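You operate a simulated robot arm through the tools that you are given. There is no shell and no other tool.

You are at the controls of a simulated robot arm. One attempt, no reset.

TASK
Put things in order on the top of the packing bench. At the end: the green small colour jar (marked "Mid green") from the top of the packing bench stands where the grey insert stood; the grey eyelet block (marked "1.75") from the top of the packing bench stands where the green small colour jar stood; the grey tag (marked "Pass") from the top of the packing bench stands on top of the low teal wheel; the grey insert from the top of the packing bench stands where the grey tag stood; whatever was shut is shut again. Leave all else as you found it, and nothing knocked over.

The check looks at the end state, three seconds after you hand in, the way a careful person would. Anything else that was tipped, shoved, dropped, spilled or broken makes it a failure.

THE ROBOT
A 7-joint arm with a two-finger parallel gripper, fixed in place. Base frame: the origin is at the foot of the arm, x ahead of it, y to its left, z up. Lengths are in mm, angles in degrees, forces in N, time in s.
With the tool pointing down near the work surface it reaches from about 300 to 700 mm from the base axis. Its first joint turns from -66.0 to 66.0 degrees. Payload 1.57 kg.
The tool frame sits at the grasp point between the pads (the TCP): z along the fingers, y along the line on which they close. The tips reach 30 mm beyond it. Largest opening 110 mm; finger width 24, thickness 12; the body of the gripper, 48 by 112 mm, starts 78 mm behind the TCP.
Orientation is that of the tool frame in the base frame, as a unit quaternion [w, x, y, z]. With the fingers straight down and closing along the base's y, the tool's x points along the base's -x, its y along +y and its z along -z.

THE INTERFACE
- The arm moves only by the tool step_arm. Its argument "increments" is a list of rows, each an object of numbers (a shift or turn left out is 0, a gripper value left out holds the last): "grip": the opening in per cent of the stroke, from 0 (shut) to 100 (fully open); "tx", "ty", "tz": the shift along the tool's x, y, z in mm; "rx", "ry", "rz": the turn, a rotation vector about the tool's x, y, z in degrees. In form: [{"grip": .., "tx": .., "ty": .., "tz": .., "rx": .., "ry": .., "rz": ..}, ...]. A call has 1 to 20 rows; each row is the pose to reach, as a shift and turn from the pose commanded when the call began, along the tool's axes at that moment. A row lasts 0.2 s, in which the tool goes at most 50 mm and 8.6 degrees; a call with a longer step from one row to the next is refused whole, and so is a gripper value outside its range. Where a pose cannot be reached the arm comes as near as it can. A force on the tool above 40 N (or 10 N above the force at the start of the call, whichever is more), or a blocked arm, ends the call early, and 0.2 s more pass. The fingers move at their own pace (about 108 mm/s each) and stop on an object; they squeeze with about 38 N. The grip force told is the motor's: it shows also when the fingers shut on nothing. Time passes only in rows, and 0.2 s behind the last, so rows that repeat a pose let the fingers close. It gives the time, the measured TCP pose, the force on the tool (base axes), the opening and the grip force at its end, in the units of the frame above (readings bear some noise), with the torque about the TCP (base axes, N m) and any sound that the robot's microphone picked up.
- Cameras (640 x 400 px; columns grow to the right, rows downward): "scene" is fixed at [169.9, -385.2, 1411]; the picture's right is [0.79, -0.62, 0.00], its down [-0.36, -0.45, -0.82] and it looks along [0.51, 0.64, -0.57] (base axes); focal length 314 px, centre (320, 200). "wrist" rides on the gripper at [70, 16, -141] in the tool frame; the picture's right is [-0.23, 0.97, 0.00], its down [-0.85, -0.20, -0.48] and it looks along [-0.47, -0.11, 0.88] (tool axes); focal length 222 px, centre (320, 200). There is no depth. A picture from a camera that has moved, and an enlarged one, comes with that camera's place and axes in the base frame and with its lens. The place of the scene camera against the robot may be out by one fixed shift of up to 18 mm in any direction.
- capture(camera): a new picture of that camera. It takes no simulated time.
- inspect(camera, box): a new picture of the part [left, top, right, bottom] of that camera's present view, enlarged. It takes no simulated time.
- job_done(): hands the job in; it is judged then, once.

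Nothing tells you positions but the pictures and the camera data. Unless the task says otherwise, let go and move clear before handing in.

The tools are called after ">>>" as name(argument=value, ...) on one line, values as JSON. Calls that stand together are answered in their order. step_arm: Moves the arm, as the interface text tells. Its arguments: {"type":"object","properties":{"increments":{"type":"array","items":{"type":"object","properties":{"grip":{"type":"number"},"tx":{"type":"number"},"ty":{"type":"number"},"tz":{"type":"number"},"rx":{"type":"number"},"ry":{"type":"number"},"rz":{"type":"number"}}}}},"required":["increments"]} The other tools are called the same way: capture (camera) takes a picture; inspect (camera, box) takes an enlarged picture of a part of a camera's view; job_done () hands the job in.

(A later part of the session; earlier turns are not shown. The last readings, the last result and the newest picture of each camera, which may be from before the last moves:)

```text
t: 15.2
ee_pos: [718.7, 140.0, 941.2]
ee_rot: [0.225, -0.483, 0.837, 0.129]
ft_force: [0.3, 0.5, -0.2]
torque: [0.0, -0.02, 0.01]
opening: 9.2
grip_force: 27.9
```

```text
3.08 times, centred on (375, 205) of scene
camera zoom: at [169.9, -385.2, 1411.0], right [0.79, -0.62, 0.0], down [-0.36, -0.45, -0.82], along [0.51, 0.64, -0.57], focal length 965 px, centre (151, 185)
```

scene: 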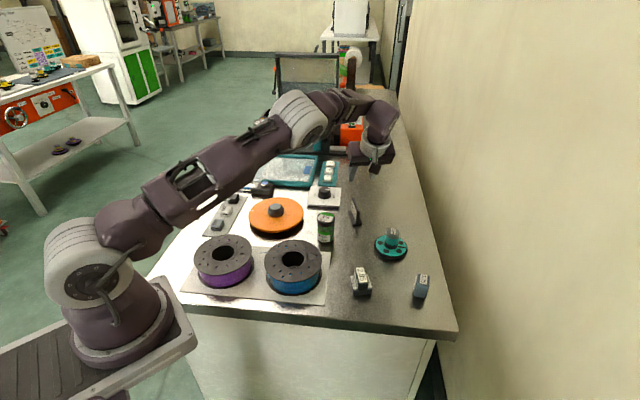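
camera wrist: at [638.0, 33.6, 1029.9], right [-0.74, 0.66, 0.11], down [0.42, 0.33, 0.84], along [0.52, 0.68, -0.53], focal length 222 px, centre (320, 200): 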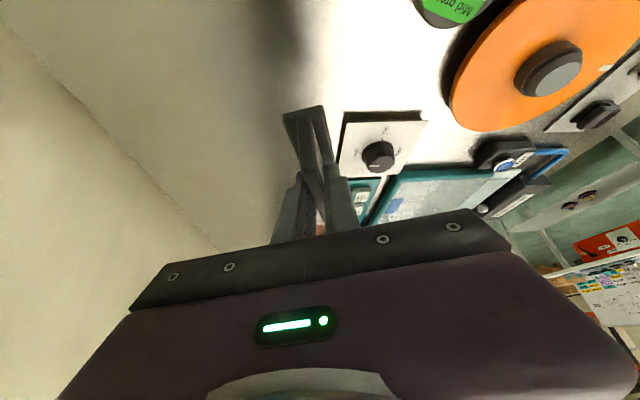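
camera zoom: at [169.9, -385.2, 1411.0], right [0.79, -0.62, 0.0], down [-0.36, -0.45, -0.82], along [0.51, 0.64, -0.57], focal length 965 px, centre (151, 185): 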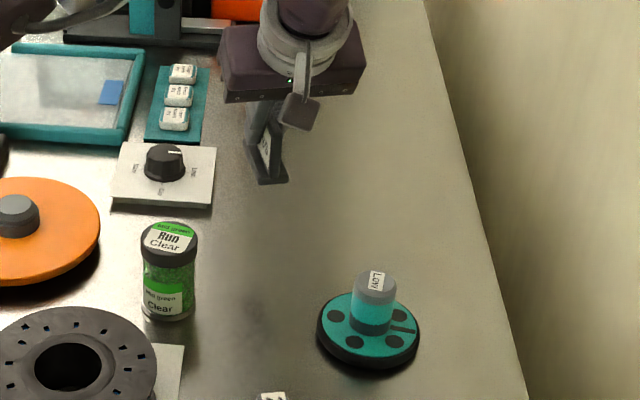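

The tag is held cleanly. From three views the post's top centre is at (705, -19.3, 862.4). I'll carry the tag over to just above it.

>>> step_arm(increments=[{"tx": 15, "ty": -8.3, "tz": -8.7}, {"tx": 45, "ty": -24.8, "tz": -26}, {"tx": 75, "ty": -41.4, "tz": -43.3}, {"tx": 105, "ty": -57.9, "tz": -60.6}, {"tx": 123.1, "ty": -67.9, "tz": -71.1}, {"tx": 123.1, "ty": -67.9, "tz": -71.1}, {"tx": 123.1, "ty": -67.9, "tz": -71.1}])

>>> capture(camera="wrist")

>>> inspect(camera="scene", box=[340, 170, 440, 270])

```text
t: 16.8
ee_pos: [706.3, -17.2, 943.1]
ee_rot: [0.224, -0.483, 0.837, 0.129]
ft_force: [0.9, -0.2, -0.6]
torque: [-0.03, -0.01, -0.02]
opening: 9.3
grip_force: 27.9
```

```text
taken
camera wrist: at [624.8, -123.0, 1030.8], right [-0.74, 0.66, 0.11], down [0.42, 0.33, 0.84], along [0.52, 0.68, -0.53], focal length 222 px, centre (320, 200)
```

wrist: 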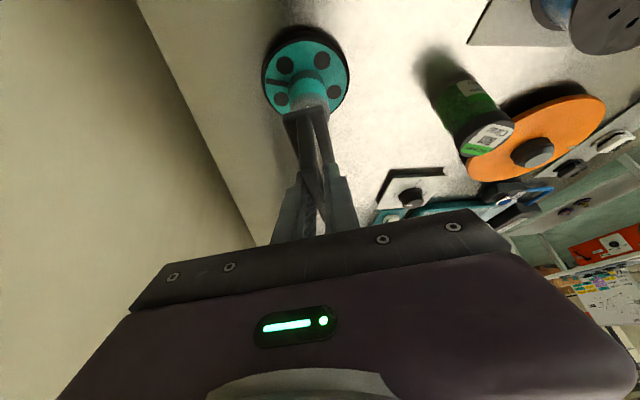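

```text
4.00 times, centred on (390, 220) of scene
camera zoom: at [169.9, -385.2, 1411.0], right [0.79, -0.62, 0.0], down [-0.36, -0.45, -0.82], along [0.51, 0.64, -0.57], focal length 1254 px, centre (40, 120)
```

zoom: 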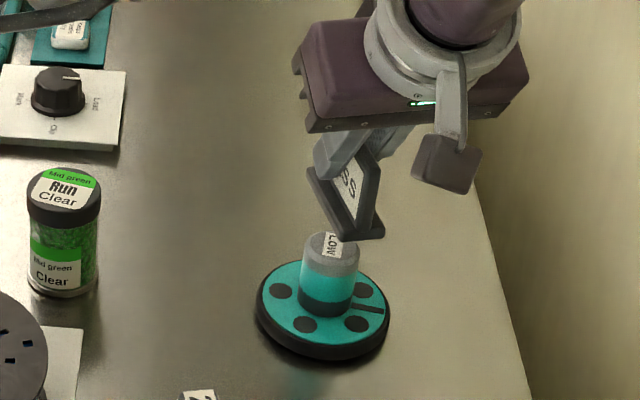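

The tag hangs upright over the post. I'll lower it most of the way, then feel for contact in small steps.

>>> step_arm(increments=[{"tx": 5, "tz": 8.7}, {"tx": 10, "tz": 17.3}, {"tx": 13, "tz": 22.5}, {"tx": 13, "tz": 22.5}])

>>> inspect(camera="scene", box=[360, 190, 420, 250])

>>> inspect(camera="wrist", box=[240, 20, 370, 200])

```text
t: 17.8
ee_pos: [705.0, -15.5, 915.9]
ee_rot: [0.224, -0.483, 0.837, 0.129]
ft_force: [-0.7, -1.0, -0.7]
torque: [0.02, -0.02, 0.01]
opening: 9.2
grip_force: 27.5
```

```text
6.67 times, centred on (390, 220) of scene
camera zoom: at [169.9, -385.2, 1411.0], right [0.79, -0.62, 0.0], down [-0.36, -0.45, -0.82], along [0.51, 0.64, -0.57], focal length 2091 px, centre (-147, 67)
```

zoom: 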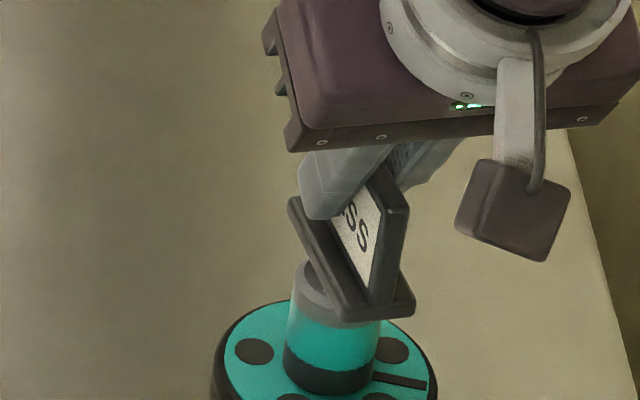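

```text
2.22 times, centred on (305, 110) of wrist
camera zoom: at [624.9, -122.3, 1004.1], right [-0.74, 0.66, 0.11], down [0.42, 0.33, 0.84], along [0.52, 0.68, -0.53], focal length 494 px, centre (353, 400)
```

zoom: 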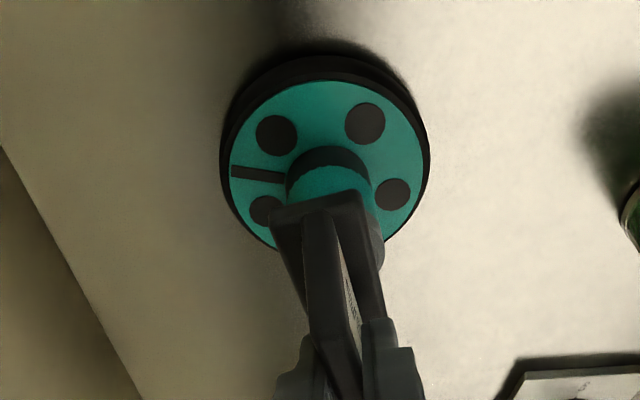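

>>> step_arm(increments=[{"tx": 0.5, "tz": 0.87}, {"tx": 1, "tz": 1.73}, {"tx": 1, "tz": 1.73}])

>>> step_arm(increments=[{"tx": 0.5, "tz": 0.87}, {"tx": 1, "tz": 1.73}, {"tx": 1, "tz": 1.73}])

>>> inspect(camera="scene", box=[370, 210, 410, 250])

```text
t: 18.6
ee_pos: [705.1, -16.7, 915.2]
ee_rot: [0.224, -0.483, 0.837, 0.129]
ft_force: [-0.5, -0.7, -0.3]
torque: [0.0, -0.01, 0.01]
opening: 9.1
grip_force: 28.1
```

```text
t: 19.4
ee_pos: [706.9, -17.5, 912.8]
ee_rot: [0.224, -0.483, 0.837, 0.129]
ft_force: [0.3, 0.1, -0.5]
torque: [-0.04, 0.05, 0.01]
opening: 9.1
grip_force: 27.8
```

```text
10.00 times, centred on (390, 230) of scene
camera zoom: at [169.9, -385.2, 1411.0], right [0.79, -0.62, 0.0], down [-0.36, -0.45, -0.82], along [0.51, 0.64, -0.57], focal length 3136 px, centre (-380, -100)
```

zoom: 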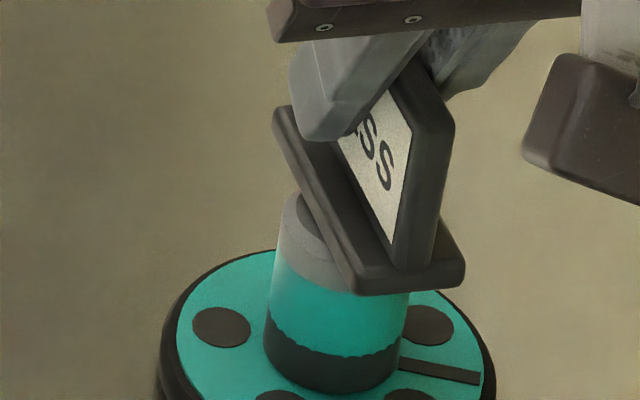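

Both pictures show the tag about 4 mm off the post's centre, along the finger-closing direction. It still hangs clear, so I'll shift it 4 mm and look again.

>>> step_arm(increments=[{"ty": 2}, {"ty": 4}, {"ty": 4}])

>>> inspect(camera="scene", box=[370, 210, 410, 250])

>>> inspect(camera="wrist", box=[260, 40, 360, 140])

```text
t: 20.2
ee_pos: [703.7, -15.2, 911.3]
ee_rot: [0.224, -0.483, 0.836, 0.129]
ft_force: [-0.4, 0.2, -1.0]
torque: [0.02, -0.02, -0.01]
opening: 9.1
grip_force: 28.0
```

```text
10.00 times, centred on (390, 230) of scene
camera zoom: at [169.9, -385.2, 1411.0], right [0.79, -0.62, 0.0], down [-0.36, -0.45, -0.82], along [0.51, 0.64, -0.57], focal length 3136 px, centre (-380, -100)
```

zoom: 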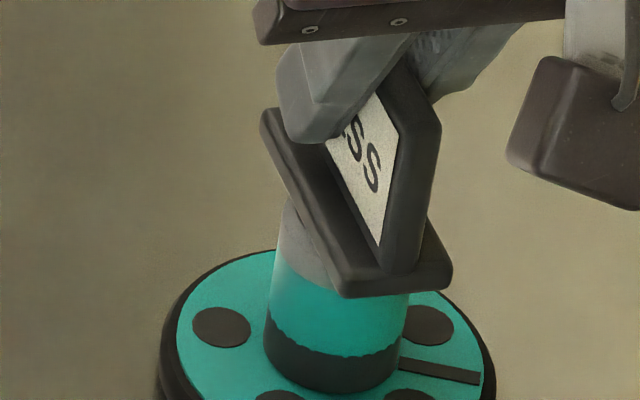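

```text
4.00 times, centred on (310, 90) of wrist
camera zoom: at [622.6, -121.1, 999.8], right [-0.74, 0.66, 0.11], down [0.42, 0.33, 0.84], along [0.52, 0.68, -0.53], focal length 888 px, centre (360, 640)
```

zoom: 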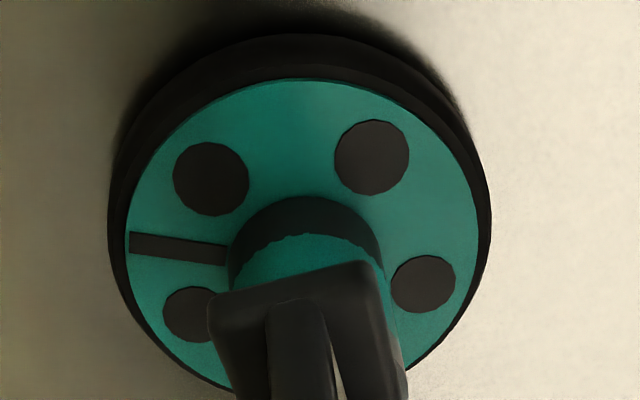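

The tag is now within about 1.5 mm of centre. I'll keep lowering in small steps until I feel contact.

>>> step_arm(increments=[{"tx": 0.5, "ty": 1, "tz": 0.87}, {"tx": 0.75, "ty": 1, "tz": 1.3}, {"tx": 0.75, "ty": 1, "tz": 1.3}])

>>> step_arm(increments=[{"tx": 0.5, "tz": 0.87}, {"tx": 0.75, "tz": 1.3}, {"tx": 0.75, "tz": 1.3}])

>>> step_arm(increments=[{"tx": 0.5, "tz": 0.87}, {"tx": 0.5, "tz": 0.87}, {"tx": 0.5, "tz": 0.87}])

```text
t: 21.0
ee_pos: [701.7, -15.8, 910.5]
ee_rot: [0.225, -0.483, 0.836, 0.13]
ft_force: [0.7, 0.1, -1.6]
torque: [0.0, -0.03, 0.02]
opening: 9.2
grip_force: 27.4
```

```text
t: 21.8
ee_pos: [702.3, -14.1, 909.3]
ee_rot: [0.225, -0.483, 0.836, 0.129]
ft_force: [0.6, -1.2, 8.7]
torque: [0.01, -0.02, -0.01]
opening: 9.2
grip_force: 27.9
```

```text
t: 22.6
ee_pos: [702.3, -14.3, 909.8]
ee_rot: [0.226, -0.483, 0.836, 0.129]
ft_force: [-2.2, -2.0, 25.8]
torque: [-0.11, 0.01, 0.01]
opening: 9.4
grip_force: 27.5
```

Contact: 26 N up at TCP z ≈ 909.7, which puts the bench top at z ≈ 799. I'll relieve the pressure a little, then open the fingers slightly and check.

>>> step_arm(increments=[{"tx": -0.45, "tz": -0.78}, {"tx": -0.45, "tz": -0.78}])

>>> step_arm(increments=[{"grip": 12}, {"grip": 16}, {"grip": 24}, {"grip": 30}, {"grip": 30}])

>>> inspect(camera="scene", box=[370, 210, 410, 250])

>>> capture(camera="wrist")

```text
t: 23.2
ee_pos: [702.4, -15.5, 908.2]
ee_rot: [0.224, -0.483, 0.837, 0.129]
ft_force: [2.4, -0.5, 19.8]
torque: [-0.02, -0.16, 0.0]
opening: 9.2
grip_force: 27.9
```

```text
t: 24.4
ee_pos: [702.5, -15.2, 908.9]
ee_rot: [0.225, -0.483, 0.837, 0.129]
ft_force: [0.6, -0.5, -0.3]
torque: [0.04, -0.01, 0.03]
opening: 33.1
grip_force: 0.0
```

```text
10.00 times, centred on (390, 230) of scene
camera zoom: at [169.9, -385.2, 1411.0], right [0.79, -0.62, 0.0], down [-0.36, -0.45, -0.82], along [0.51, 0.64, -0.57], focal length 3136 px, centre (-380, -100)
```

zoom: 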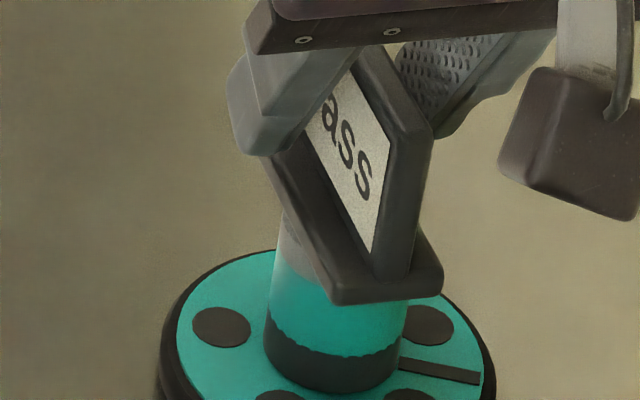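

```text
taken
camera wrist: at [622.1, -120.2, 996.7], right [-0.74, 0.66, 0.11], down [0.42, 0.33, 0.84], along [0.52, 0.68, -0.53], focal length 222 px, centre (320, 200)
```

wrist: 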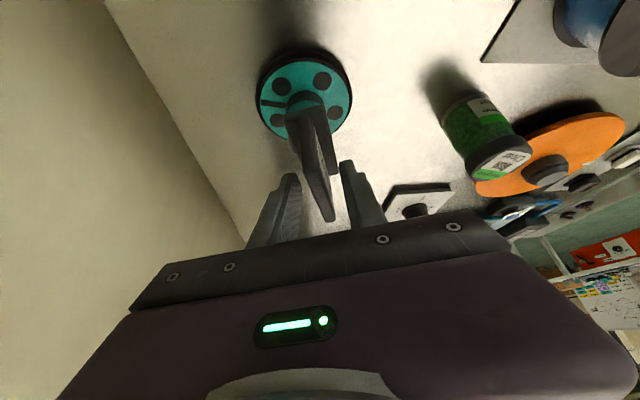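

The tag stands on the post, well centred. I'm opening wider and rising clear.

>>> step_arm(increments=[{"grip": 40}, {"tx": -5, "tz": -8.7}, {"tx": -15, "tz": -26}, {"tx": -30, "tz": -52}, {"tx": -50, "tz": -86.6}, {"tx": -50, "tz": -86.6}])

>>> inspect(camera="scene", box=[350, 190, 430, 270])

>>> capture(camera="wrist")

```text
t: 25.8
ee_pos: [701.2, -12.8, 1010.3]
ee_rot: [0.224, -0.483, 0.837, 0.129]
ft_force: [0.0, -0.9, 0.1]
torque: [0.04, 0.0, 0.0]
opening: 44.0
grip_force: 0.1
```

```text
5.00 times, centred on (390, 230) of scene
camera zoom: at [169.9, -385.2, 1411.0], right [0.79, -0.62, 0.0], down [-0.36, -0.45, -0.82], along [0.51, 0.64, -0.57], focal length 1568 px, centre (-30, 50)
```

zoom: 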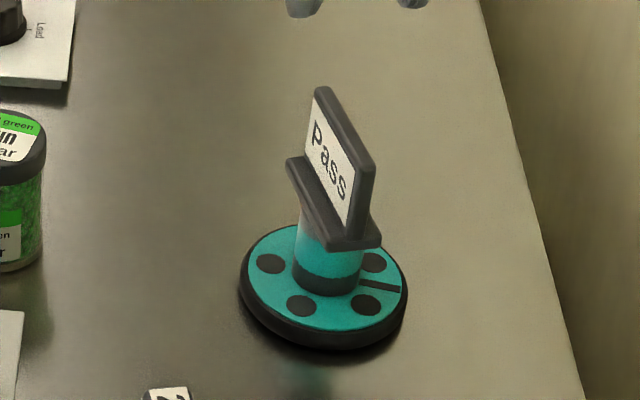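

```text
taken
camera wrist: at [620.9, -119.2, 1096.9], right [-0.74, 0.66, 0.11], down [0.42, 0.33, 0.84], along [0.52, 0.68, -0.53], focal length 222 px, centre (320, 200)
```

wrist: 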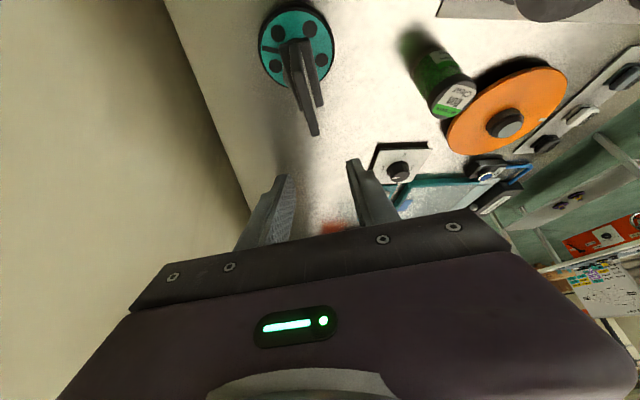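

The tag is standing on the wheel. Next is the insert: its ridge top centre is at (548.4, -62.3, 840), turned 59°, so the same tool attitude fits across the ridge. I'm moving above it.

>>> step_arm(increments=[{"tx": 28.7, "ty": 21.5, "tz": 1.9, "grip": 45}, {"tx": 57.3, "ty": 43, "tz": 3.9}, {"tx": 86, "ty": 64.6, "tz": 5.8}, {"tx": 114.6, "ty": 86.1, "tz": 7.8}, {"tx": 143.3, "ty": 107.6, "tz": 9.7}, {"tx": 143.3, "ty": 107.6, "tz": 9.7}, {"tx": 143.3, "ty": 107.6, "tz": 9.7}])

>>> capture(camera="wrist")

>>> inspect(camera="scene", box=[310, 200, 420, 310])

```text
t: 27.4
ee_pos: [549.4, -63.1, 928.4]
ee_rot: [0.223, -0.483, 0.837, 0.13]
ft_force: [0.8, 0.5, 0.5]
torque: [0.02, 0.02, 0.0]
opening: 49.8
grip_force: 0.1
```

```text
taken
camera wrist: at [468.7, -169.0, 1016.1], right [-0.74, 0.66, 0.11], down [0.42, 0.33, 0.84], along [0.52, 0.68, -0.53], focal length 222 px, centre (320, 200)
```

wrist: 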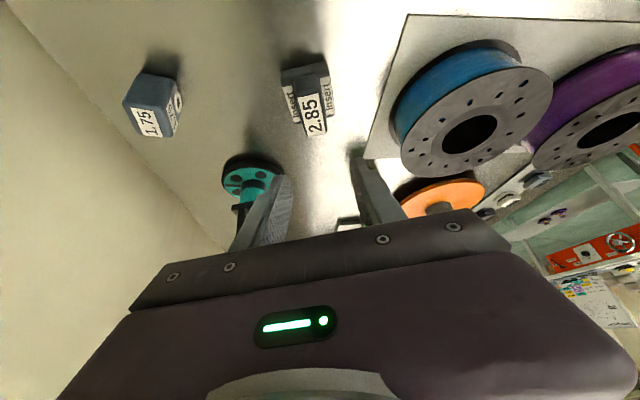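

```text
3.64 times, centred on (365, 255) of scene
camera zoom: at [169.9, -385.2, 1411.0], right [0.79, -0.62, 0.0], down [-0.36, -0.45, -0.82], along [0.51, 0.64, -0.57], focal length 1140 px, centre (156, 0)
```

zoom: 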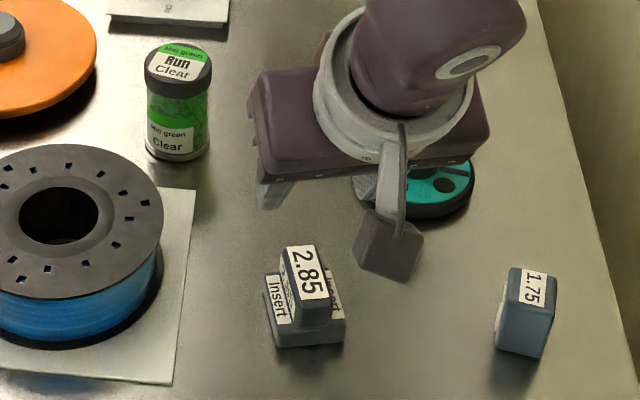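

>>> inspect(camera="wrist", box=[260, 40, 360, 150])

>>> inspect(camera="wrist", box=[110, 60, 200, 150])

```text
3.64 times, centred on (310, 95) of wrist
camera zoom: at [468.7, -169.0, 1016.1], right [-0.74, 0.66, 0.11], down [0.42, 0.33, 0.84], along [0.52, 0.68, -0.53], focal length 808 px, centre (356, 582)
```

zoom: 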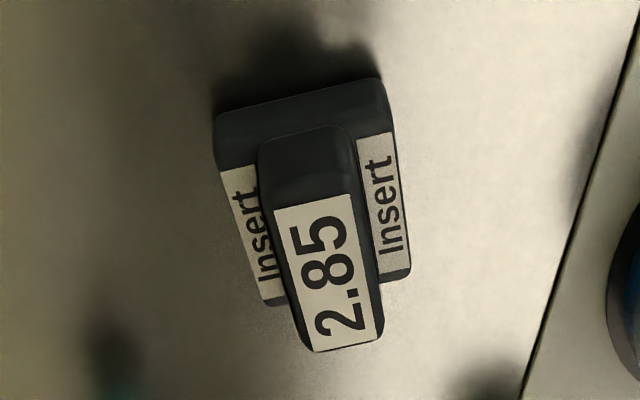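

```text
4.44 times, centred on (155, 105) of wrist
camera zoom: at [468.7, -169.0, 1016.1], right [-0.74, 0.66, 0.11], down [0.42, 0.33, 0.84], along [0.52, 0.68, -0.53], focal length 987 px, centre (1053, 622)
```

zoom: 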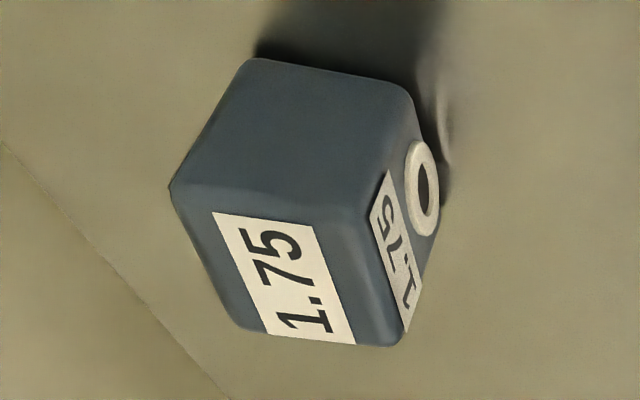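

The insert's position is confirmed at about (548, -61). I'm descending across the ridge, keeping the fingertips above its base.

>>> step_arm(increments=[{"tx": 9.4, "ty": 2.1, "tz": 16.8}, {"tx": 18.7, "ty": 2.1, "tz": 33.7}, {"tx": 28, "ty": 2.1, "tz": 50.5}, {"tx": 37.4, "ty": 2.1, "tz": 67.3}, {"tx": 37.4, "ty": 2.1, "tz": 67.3}])

>>> capture(camera="wrist")

>>> inspect(camera="scene", box=[320, 230, 400, 310])

```text
t: 28.6
ee_pos: [547.6, -61.7, 851.0]
ee_rot: [0.224, -0.483, 0.836, 0.13]
ft_force: [-0.5, 0.1, 0.5]
torque: [-0.01, 0.0, 0.01]
opening: 49.3
grip_force: 0.0
```

```text
taken
camera wrist: at [467.2, -167.8, 938.8], right [-0.74, 0.66, 0.11], down [0.42, 0.33, 0.84], along [0.52, 0.68, -0.53], focal length 222 px, centre (320, 200)
```

wrist: 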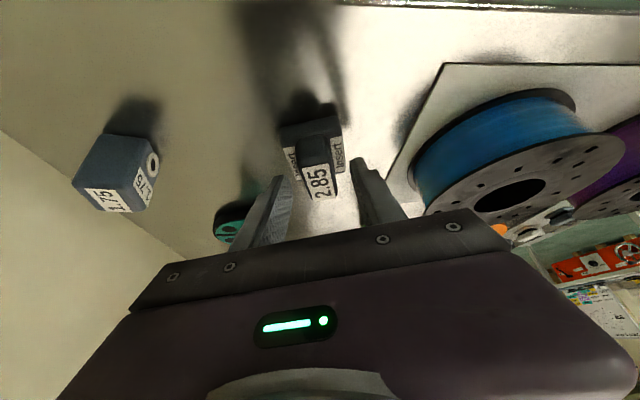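

```text
5.00 times, centred on (360, 270) of scene
camera zoom: at [169.9, -385.2, 1411.0], right [0.79, -0.62, 0.0], down [-0.36, -0.45, -0.82], along [0.51, 0.64, -0.57], focal length 1568 px, centre (120, -150)
```

zoom: 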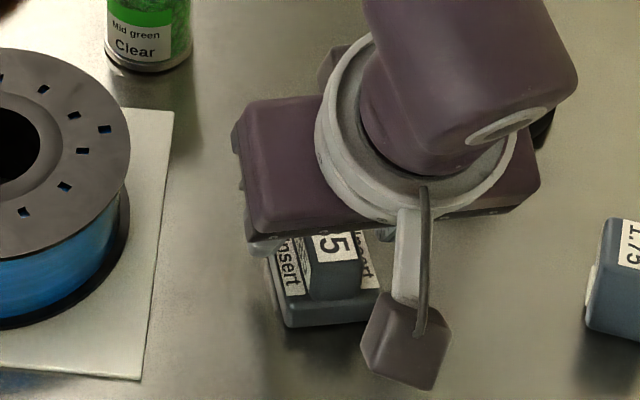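

>>> step_arm(increments=[{"grip": 30}, {"grip": 10}, {"grip": 0}, {"grip": 0}])

>>> inspect(camera="wrist", box=[250, 80, 390, 220])

```text
t: 29.6
ee_pos: [548.8, -61.6, 850.4]
ee_rot: [0.224, -0.483, 0.837, 0.13]
ft_force: [-0.3, -0.7, 0.4]
torque: [0.0, 0.04, 0.01]
opening: 23.3
grip_force: 35.0
```

```text
2.86 times, centred on (320, 150) of wrist
camera zoom: at [467.2, -167.9, 939.1], right [-0.74, 0.66, 0.11], down [0.42, 0.33, 0.84], along [0.52, 0.68, -0.53], focal length 635 px, centre (320, 343)
```

zoom: 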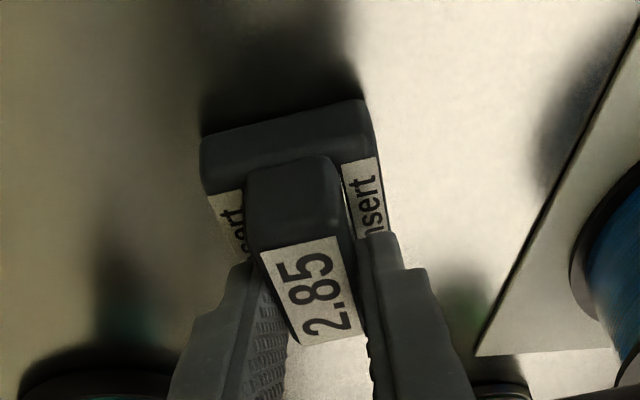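

The ridge is gripped at 23 mm. I'm lifting slightly to check that the base comes with it.

>>> step_arm(increments=[{"tx": -2.5, "tz": -4.3}, {"tx": -7.5, "tz": -13}, {"tx": -7.5, "tz": -13}])

>>> inspect(camera="wrist", box=[250, 80, 390, 220])

>>> inspect(camera="scene", box=[320, 230, 400, 310])

```text
t: 30.4
ee_pos: [548.3, -61.4, 866.7]
ee_rot: [0.224, -0.482, 0.837, 0.129]
ft_force: [-0.3, 0.4, 0.0]
torque: [0.0, -0.03, 0.02]
opening: 23.1
grip_force: 36.1
```

```text
2.86 times, centred on (320, 150) of wrist
camera zoom: at [467.5, -167.5, 953.8], right [-0.74, 0.66, 0.11], down [0.42, 0.33, 0.84], along [0.52, 0.68, -0.53], focal length 635 px, centre (320, 343)
```

zoom: 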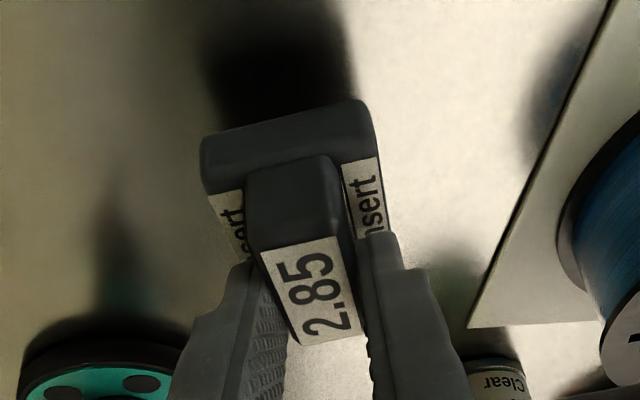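

```text
5.00 times, centred on (360, 270) of scene
camera zoom: at [169.9, -385.2, 1411.0], right [0.79, -0.62, 0.0], down [-0.36, -0.45, -0.82], along [0.51, 0.64, -0.57], focal length 1568 px, centre (120, -150)
```

zoom: 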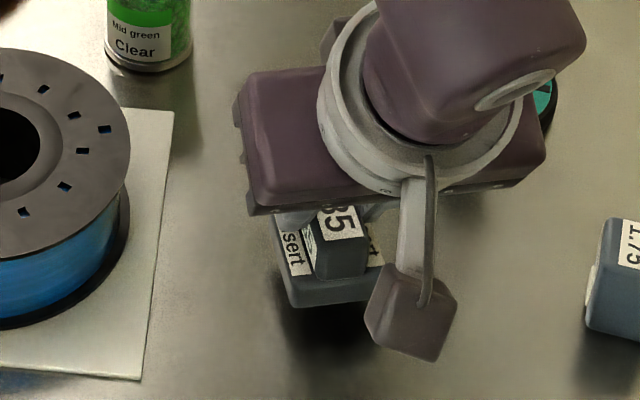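

The insert lifts as one piece. I'll raise it above everything and carry it to over the tag's old spot.

>>> step_arm(increments=[{"tx": -15, "tz": -26}, {"tx": -30, "tz": -52}, {"tx": -45, "tz": -78}, {"tx": -59, "tz": -102.2}, {"tx": -59, "tz": -102.2}])

>>> step_arm(increments=[{"tx": -28, "ty": -6, "tz": 16.1}, {"tx": -59.9, "ty": -12.7, "tz": 34.6}, {"tx": -91.8, "ty": -19.5, "tz": 53}, {"tx": -123.8, "ty": -26.3, "tz": 71.5}, {"tx": -155.7, "ty": -33.1, "tz": 89.9}, {"tx": -187.7, "ty": -39.9, "tz": 108.4}, {"tx": -223.6, "ty": -47.6, "tz": 129.1}, {"tx": -223.6, "ty": -47.6, "tz": 129.1}, {"tx": -223.6, "ty": -47.6, "tz": 129.1}])

>>> capture(camera="wrist")

>>> inspect(camera="scene", box=[300, 120, 440, 260])

```text
t: 31.6
ee_pos: [547.6, -62.8, 984.4]
ee_rot: [0.224, -0.483, 0.836, 0.13]
ft_force: [-0.2, -0.1, 0.5]
torque: [0.01, 0.01, 0.01]
opening: 22.9
grip_force: 35.4
```

```text
t: 33.6
ee_pos: [720.8, 137.3, 984.2]
ee_rot: [0.224, -0.483, 0.836, 0.13]
ft_force: [0.1, 0.2, -0.1]
torque: [0.03, -0.01, 0.03]
opening: 22.7
grip_force: 35.0
```

```text
taken
camera wrist: at [639.9, 31.7, 1073.3], right [-0.74, 0.66, 0.11], down [0.42, 0.33, 0.84], along [0.52, 0.68, -0.53], focal length 222 px, centre (320, 200)
```

wrist: 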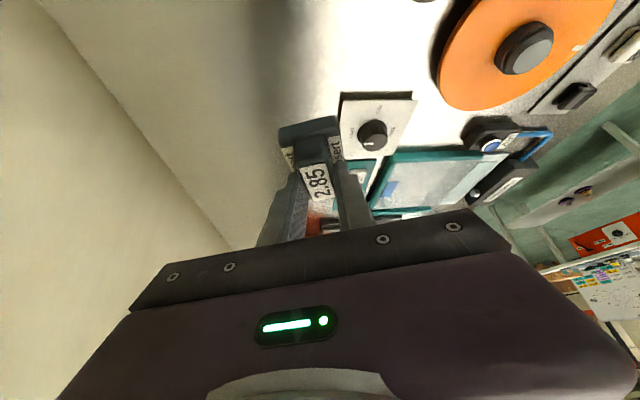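

```text
2.86 times, centred on (370, 190) of scene
camera zoom: at [169.9, -385.2, 1411.0], right [0.79, -0.62, 0.0], down [-0.36, -0.45, -0.82], along [0.51, 0.64, -0.57], focal length 896 px, centre (177, 229)
```

zoom: 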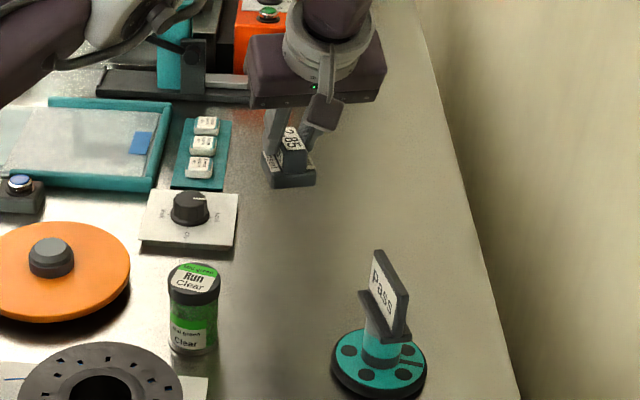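

The insert is over the tag's old spot; I'll trim 2 mm sideways. I'm lowering to about 5 mm above the bench first.

>>> step_arm(increments=[{"tx": 16, "ty": 2, "tz": 27.7}, {"tx": 32, "ty": 2, "tz": 55.4}, {"tx": 48, "ty": 2, "tz": 83.1}, {"tx": 57, "ty": 2, "tz": 98.7}, {"tx": 62, "ty": 2, "tz": 107.4}, {"tx": 62, "ty": 2, "tz": 107.4}])

>>> inspect(camera="scene", box=[310, 150, 410, 250])

>>> inspect(camera="wrist", box=[250, 60, 410, 200])

```text
t: 35.0
ee_pos: [718.0, 139.4, 860.1]
ee_rot: [0.223, -0.483, 0.837, 0.129]
ft_force: [0.7, 0.6, 0.3]
torque: [-0.02, 0.0, 0.0]
opening: 23.0
grip_force: 35.6
```

```text
4.00 times, centred on (360, 200) of scene
camera zoom: at [169.9, -385.2, 1411.0], right [0.79, -0.62, 0.0], down [-0.36, -0.45, -0.82], along [0.51, 0.64, -0.57], focal length 1254 px, centre (160, 200)
```

zoom: 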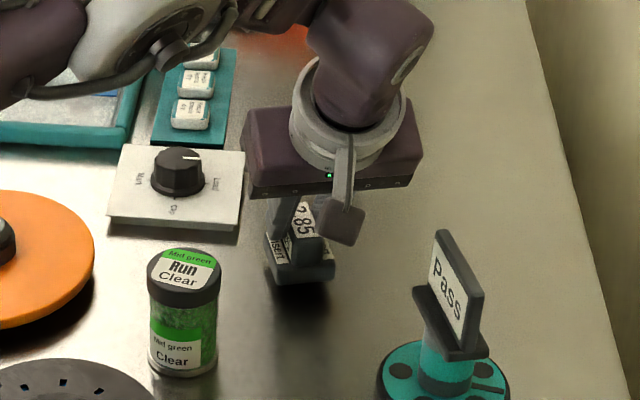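

```text
2.86 times, centred on (330, 130) of wrist
camera zoom: at [637.1, 33.8, 948.4], right [-0.74, 0.66, 0.11], down [0.42, 0.33, 0.84], along [0.52, 0.68, -0.53], focal length 635 px, centre (291, 400)
```

zoom: 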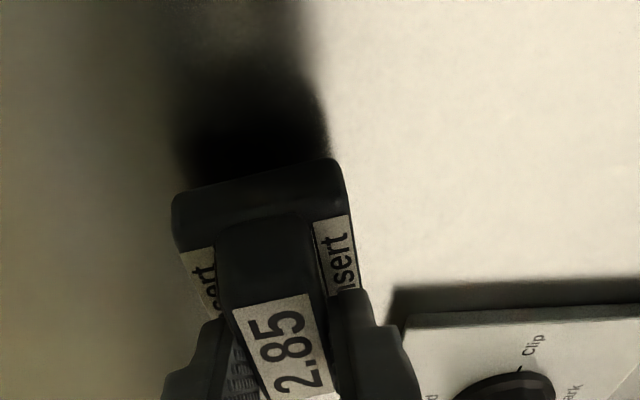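

>>> step_arm(increments=[{"tx": 1.5, "tz": 2.6}, {"tx": 3, "tz": 5.2}, {"tx": 3, "tz": 5.2}])

>>> step_arm(increments=[{"tx": 0.5, "tz": 0.87}, {"tx": 0.75, "tz": 1.3}, {"tx": 0.75, "tz": 1.3}])

>>> step_arm(increments=[{"tx": 0.5, "tz": 0.87}, {"tx": 0.75, "tz": 1.3}, {"tx": 0.75, "tz": 1.3}])

```text
t: 35.8
ee_pos: [717.5, 140.4, 855.3]
ee_rot: [0.224, -0.483, 0.836, 0.13]
ft_force: [-0.4, -0.3, -1.1]
torque: [0.02, 0.0, -0.01]
opening: 23.0
grip_force: 35.7
```

```text
t: 36.6
ee_pos: [716.6, 139.3, 853.5]
ee_rot: [0.224, -0.483, 0.836, 0.129]
ft_force: [0.3, 0.5, -0.6]
torque: [0.01, 0.01, 0.01]
opening: 23.0
grip_force: 35.4
```

```text
t: 37.4
ee_pos: [716.2, 139.0, 852.2]
ee_rot: [0.224, -0.483, 0.837, 0.13]
ft_force: [-0.2, -0.3, -0.3]
torque: [0.0, 0.0, 0.03]
opening: 23.0
grip_force: 35.0
```

>>> step_arm(increments=[{"tx": 0.4, "ty": -1, "tz": 0.7}, {"tx": 0.5, "ty": -1, "tz": 0.87}, {"tx": 0.5, "ty": -1, "tz": 0.87}])

>>> step_arm(increments=[{"tx": 0.4, "tz": 0.7}, {"tx": 0.5, "tz": 0.87}, {"tx": 0.5, "tz": 0.87}])

```text
t: 38.2
ee_pos: [717.6, 138.2, 850.8]
ee_rot: [0.225, -0.483, 0.836, 0.13]
ft_force: [-2.9, 1.9, 10.3]
torque: [-0.04, 0.18, 0.0]
opening: 23.1
grip_force: 35.6
```

```text
t: 39.0
ee_pos: [717.6, 138.6, 851.1]
ee_rot: [0.226, -0.482, 0.837, 0.129]
ft_force: [-5.6, 1.4, 29.2]
torque: [-0.05, 0.35, 0.04]
opening: 23.0
grip_force: 35.6
```

The insert touches down at TCP z ≈ 851, as expected. I'll relieve a little and release.

>>> step_arm(increments=[{"tx": -0.4, "tz": -0.7}, {"tx": -0.4, "tz": -0.7}])

>>> step_arm(increments=[{"grip": 24}, {"grip": 30}, {"grip": 38}, {"grip": 45}, {"grip": 45}])

>>> step_arm(increments=[{"tx": -5, "tz": -8.7}, {"tx": -15, "tz": -26}, {"tx": -30, "tz": -52}, {"tx": -50, "tz": -86.6}, {"tx": -65, "tz": -112.6}, {"tx": -65, "tz": -112.6}])

>>> inspect(camera="scene", box=[310, 150, 410, 250])

>>> capture(camera="wrist")

```text
t: 39.6
ee_pos: [717.9, 138.0, 851.1]
ee_rot: [0.224, -0.483, 0.837, 0.128]
ft_force: [0.8, 3.6, 22.0]
torque: [0.22, -0.11, -0.03]
opening: 22.7
grip_force: 35.2
```

```text
t: 40.8
ee_pos: [717.3, 137.7, 849.1]
ee_rot: [0.223, -0.483, 0.837, 0.13]
ft_force: [0.4, 0.2, 4.2]
torque: [-0.02, -0.12, 0.05]
opening: 49.2
grip_force: 0.0
```

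```text
t: 42.2
ee_pos: [718.3, 136.2, 982.5]
ee_rot: [0.224, -0.483, 0.836, 0.129]
ft_force: [-0.1, 0.2, 0.4]
torque: [-0.01, 0.02, -0.02]
opening: 49.3
grip_force: 0.1
```

```text
4.00 times, centred on (360, 200) of scene
camera zoom: at [169.9, -385.2, 1411.0], right [0.79, -0.62, 0.0], down [-0.36, -0.45, -0.82], along [0.51, 0.64, -0.57], focal length 1254 px, centre (160, 200)
```

zoom: 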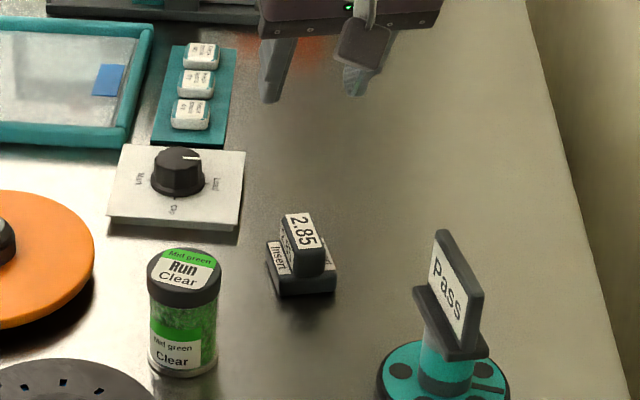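

```text
taken
camera wrist: at [637.3, 31.4, 1070.5], right [-0.74, 0.66, 0.11], down [0.42, 0.33, 0.84], along [0.52, 0.68, -0.53], focal length 222 px, centre (320, 200)
```

wrist: 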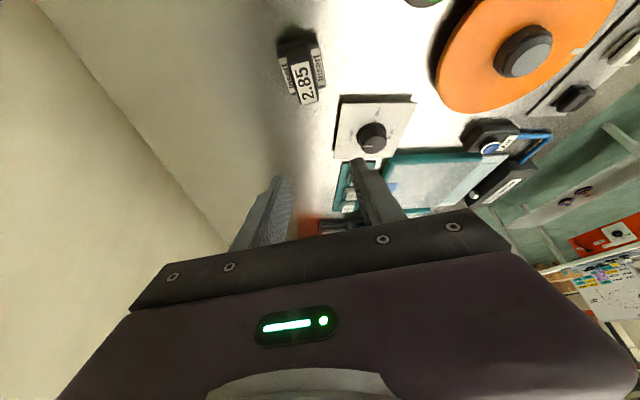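

The insert stands at the tag's old spot. I'll compare its exact position against the earlier tag picture.

>>> inspect(camera="scene", box=[335, 190, 375, 235])

>>> inspect(camera="wrist", box=[260, 10, 340, 120])

```text
8.89 times, centred on (355, 212) of scene
camera zoom: at [169.9, -385.2, 1411.0], right [0.79, -0.62, 0.0], down [-0.36, -0.45, -0.82], along [0.51, 0.64, -0.57], focal length 2788 px, centre (9, 89)
```

zoom: 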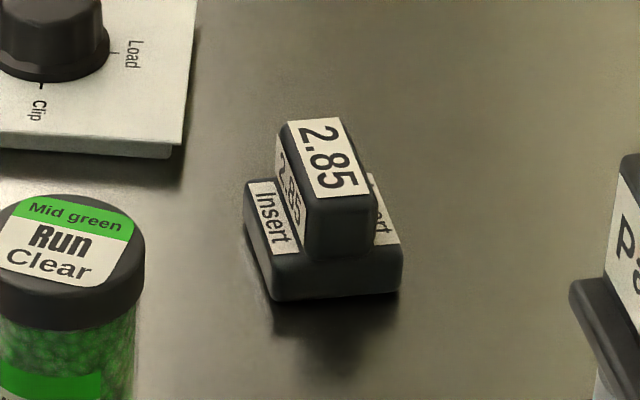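

```text
3.64 times, centred on (300, 65) of wrist
camera zoom: at [637.3, 31.4, 1070.5], right [-0.74, 0.66, 0.11], down [0.42, 0.33, 0.84], along [0.52, 0.68, -0.53], focal length 808 px, centre (393, 691)
```

zoom: 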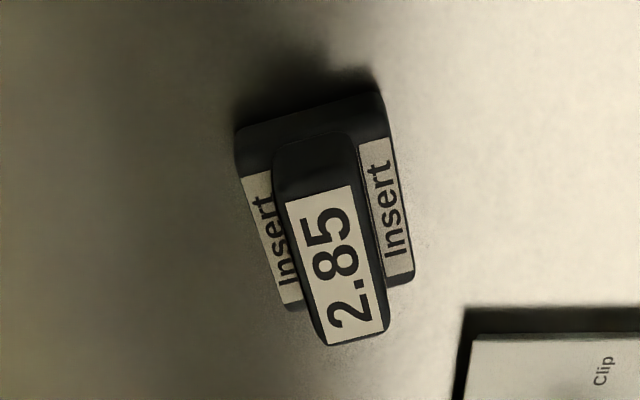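

The insert is within about 3 mm of the tag's old centre. Next is the jar, which now triangulates to about (590, 123) with its lid top at z ≈ 877. I'll move over it and bring the tool upright.

>>> step_arm(increments=[{"tx": 19, "ty": 26.1, "tz": -4.6}, {"tx": 38.1, "ty": 52.3, "tz": -9.3}, {"tx": 57.2, "ty": 78.4, "tz": -14}, {"tx": 76.3, "ty": 104.6, "tz": -18.6}, {"tx": 76.3, "ty": 104.6, "tz": -18.6}])

>>> step_arm(increments=[{"ry": 7.5, "grip": 85}, {"ry": 15}, {"ry": 22.5}, {"ry": 30}, {"ry": 30}])

>>> capture(camera="wrist")

>>> capture(camera="scene")

```text
t: 43.4
ee_pos: [590.5, 125.6, 959.6]
ee_rot: [0.224, -0.483, 0.836, 0.129]
ft_force: [0.0, 0.3, -0.4]
torque: [0.02, 0.0, -0.03]
opening: 49.6
grip_force: 0.0
```

```text
t: 44.6
ee_pos: [589.6, 125.7, 957.5]
ee_rot: [-0.001, -0.5, 0.866, -0.001]
ft_force: [0.1, -0.5, 0.3]
torque: [-0.01, 0.04, 0.01]
opening: 93.6
grip_force: 0.0
```

```text
taken
camera wrist: at [539.6, 72.6, 1100.0], right [-0.73, 0.68, 0.0], down [0.6, 0.64, 0.48], along [0.33, 0.35, -0.88], focal length 222 px, centre (320, 200)
```

wrist: 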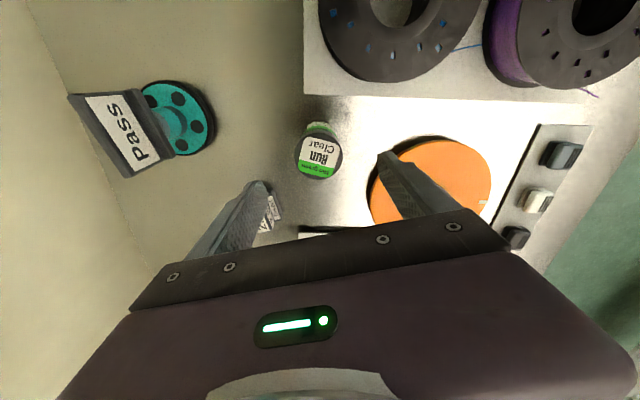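

```text
taken
```

scene: 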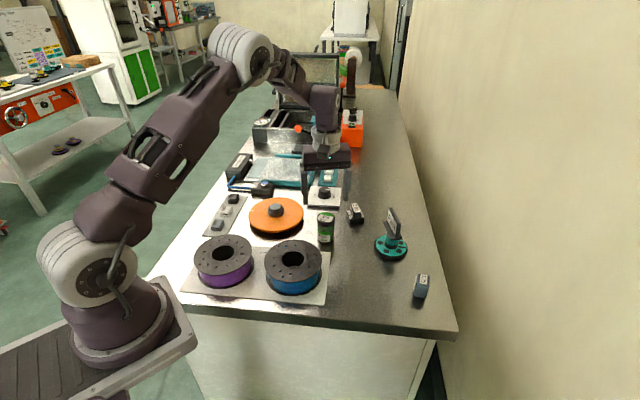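

The jar lid is confirmed at about (589.3, 123.5). I'm lowering the upright tool around the jar body, below the lid.

>>> step_arm(increments=[{"tx": 2, "ty": -0.8, "tz": 35, "grip": 75}, {"tx": 2, "ty": -0.8, "tz": 65}, {"tx": 2, "ty": -0.8, "tz": 95}, {"tx": 2, "ty": -0.8, "tz": 112}, {"tx": 2, "ty": -0.8, "tz": 123}, {"tx": 2, "ty": -0.8, "tz": 123}])

>>> capture(camera="wrist")

>>> inspect(camera="scene", box=[280, 170, 380, 270])

```text
t: 46.0
ee_pos: [589.6, 123.7, 836.5]
ee_rot: [0.0, -0.5, 0.866, 0.0]
ft_force: [-0.3, 1.1, -0.4]
torque: [0.01, 0.03, 0.03]
opening: 82.1
grip_force: 0.1
```

```text
taken
camera wrist: at [539.6, 70.8, 977.8], right [-0.73, 0.68, 0.0], down [0.6, 0.64, 0.48], along [0.33, 0.35, -0.88], focal length 222 px, centre (320, 200)
```

wrist: 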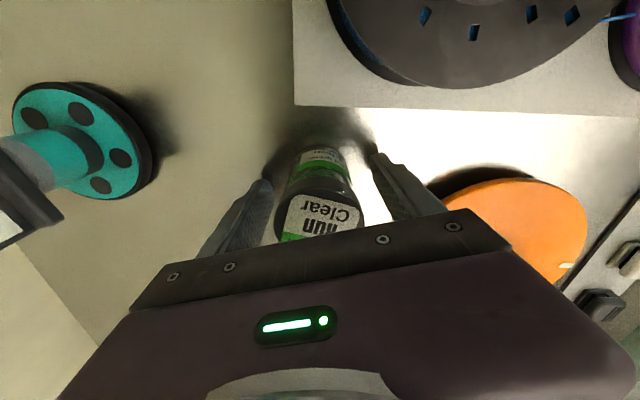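

```text
4.00 times, centred on (330, 220) of scene
camera zoom: at [169.9, -385.2, 1411.0], right [0.79, -0.62, 0.0], down [-0.36, -0.45, -0.82], along [0.51, 0.64, -0.57], focal length 1254 px, centre (280, 120)
```

zoom: 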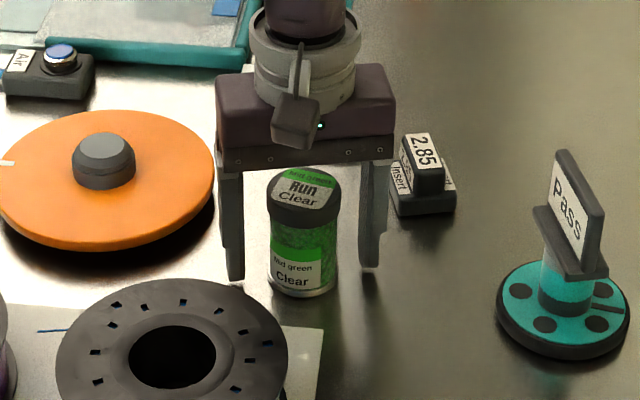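

The fingers straddle the jar evenly. I'm closing on it.

>>> step_arm(increments=[{"grip": 60}, {"grip": 50}, {"grip": 44}, {"grip": 38}, {"grip": 38}])

>>> inspect(camera="scene", box=[280, 170, 380, 270])

```text
t: 47.2
ee_pos: [588.9, 122.2, 837.1]
ee_rot: [0.0, -0.499, 0.866, 0.0]
ft_force: [0.9, -0.9, 0.3]
torque: [0.02, -0.01, -0.02]
opening: 50.0
grip_force: 37.9
```

```text
4.00 times, centred on (330, 220) of scene
camera zoom: at [169.9, -385.2, 1411.0], right [0.79, -0.62, 0.0], down [-0.36, -0.45, -0.82], along [0.51, 0.64, -0.57], focal length 1254 px, centre (280, 120)
```

zoom: 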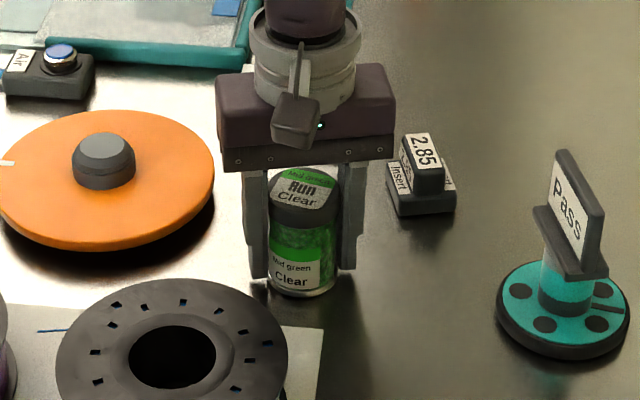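

The jar is gripped at 50 mm. I'll lift it 90 mm and carry it to where the insert stood, about (548.3, -61.3).

>>> step_arm(increments=[{"tz": -10, "grip": 30}, {"tz": -35}, {"tz": -65}, {"tz": -90}, {"tz": -90}])

>>> inspect(camera="scene", box=[280, 130, 400, 270])

>>> step_arm(increments=[{"tx": 20, "ty": -6.3}, {"tx": 56, "ty": -17.6}, {"tx": 92, "ty": -29}, {"tx": 128, "ty": -40.3}, {"tx": 160, "ty": -50.4}, {"tx": 180.1, "ty": -56.7}, {"tx": 180.1, "ty": -56.7}, {"tx": 180.1, "ty": -56.7}])

>>> inspect(camera="scene", box=[290, 170, 430, 310])

```text
t: 48.4
ee_pos: [587.7, 123.4, 925.4]
ee_rot: [0.0, -0.501, 0.866, 0.0]
ft_force: [0.6, 0.4, -1.1]
torque: [0.0, -0.01, -0.01]
opening: 50.2
grip_force: 37.8
```

```text
2.86 times, centred on (340, 200) of scene
camera zoom: at [169.9, -385.2, 1411.0], right [0.79, -0.62, 0.0], down [-0.36, -0.45, -0.82], along [0.51, 0.64, -0.57], focal length 896 px, centre (263, 200)
```

zoom: 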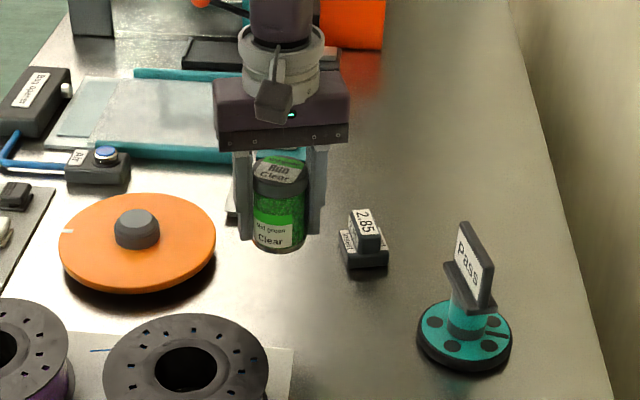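

```text
t: 50.2
ee_pos: [547.9, -61.6, 924.8]
ee_rot: [0.0, -0.5, 0.866, 0.0]
ft_force: [-0.2, 0.0, -1.7]
torque: [-0.03, 0.0, -0.03]
opening: 50.1
grip_force: 38.6
```

```text
2.86 times, centred on (360, 240) of scene
camera zoom: at [169.9, -385.2, 1411.0], right [0.79, -0.62, 0.0], down [-0.36, -0.45, -0.82], along [0.51, 0.64, -0.57], focal length 896 px, centre (206, 86)
```

zoom: 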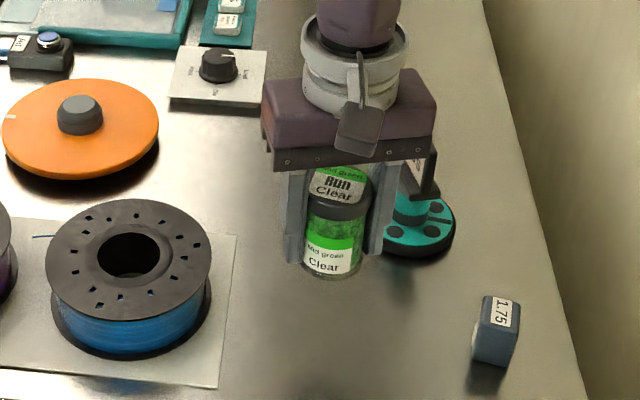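

The jar is over the insert's old spot. I'm lowering it.

>>> step_arm(increments=[{"tz": 25}, {"tz": 55}, {"tz": 75}, {"tz": 84}, {"tz": 84}])

>>> step_arm(increments=[{"tz": 1}, {"tz": 2}, {"tz": 2}])

>>> step_arm(increments=[{"tz": 0.7}, {"tz": 1.2}, {"tz": 1.2}])

```text
t: 51.4
ee_pos: [548.2, -60.7, 842.0]
ee_rot: [0.0, -0.5, 0.866, 0.0]
ft_force: [0.1, 0.6, -0.2]
torque: [-0.01, 0.03, 0.02]
opening: 50.2
grip_force: 37.9
```

```text
t: 52.2
ee_pos: [547.2, -60.8, 838.8]
ee_rot: [0.0, -0.5, 0.866, 0.001]
ft_force: [-0.9, 0.2, -1.2]
torque: [-0.01, 0.0, 0.01]
opening: 50.2
grip_force: 38.1
```

```text
t: 53.0
ee_pos: [546.7, -61.9, 838.0]
ee_rot: [0.001, -0.501, 0.866, 0.0]
ft_force: [-0.3, -0.2, -0.9]
torque: [0.0, -0.01, -0.02]
opening: 50.1
grip_force: 38.0
```

>>> step_arm(increments=[{"tz": 0.7}, {"tz": 1}, {"tz": 1}])

>>> step_arm(increments=[{"tz": 0.5}, {"tz": 0.8}, {"tz": 0.8}])

```text
t: 53.8
ee_pos: [547.8, -60.6, 836.5]
ee_rot: [0.0, -0.5, 0.866, 0.0]
ft_force: [0.8, 0.3, -1.6]
torque: [-0.01, -0.01, 0.01]
opening: 50.1
grip_force: 38.4
```

```text
t: 54.6
ee_pos: [548.9, -61.7, 835.8]
ee_rot: [0.0, -0.501, 0.866, 0.0]
ft_force: [-1.0, -0.2, -1.6]
torque: [0.02, 0.0, 0.04]
opening: 50.1
grip_force: 38.2
```

>>> step_arm(increments=[{"tz": 0.5}, {"tz": 0.8}, {"tz": 0.8}])

>>> inspect(camera="scene", box=[320, 220, 400, 300])

```text
t: 55.4
ee_pos: [548.6, -61.8, 836.9]
ee_rot: [0.0, -0.5, 0.866, -0.001]
ft_force: [-6.3, 1.2, 29.7]
torque: [0.19, 0.39, 0.1]
opening: 49.8
grip_force: 38.2
```

```text
5.00 times, centred on (360, 260) of scene
camera zoom: at [169.2, -385.1, 1411.1], right [0.79, -0.62, 0.0], down [-0.36, -0.45, -0.82], along [0.51, 0.64, -0.57], focal length 1568 px, centre (120, -100)
```

zoom: 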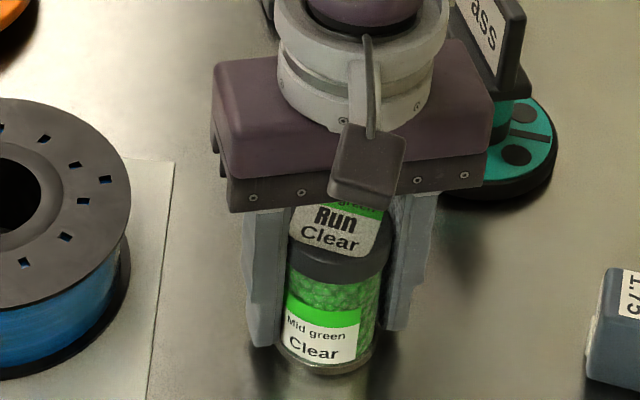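

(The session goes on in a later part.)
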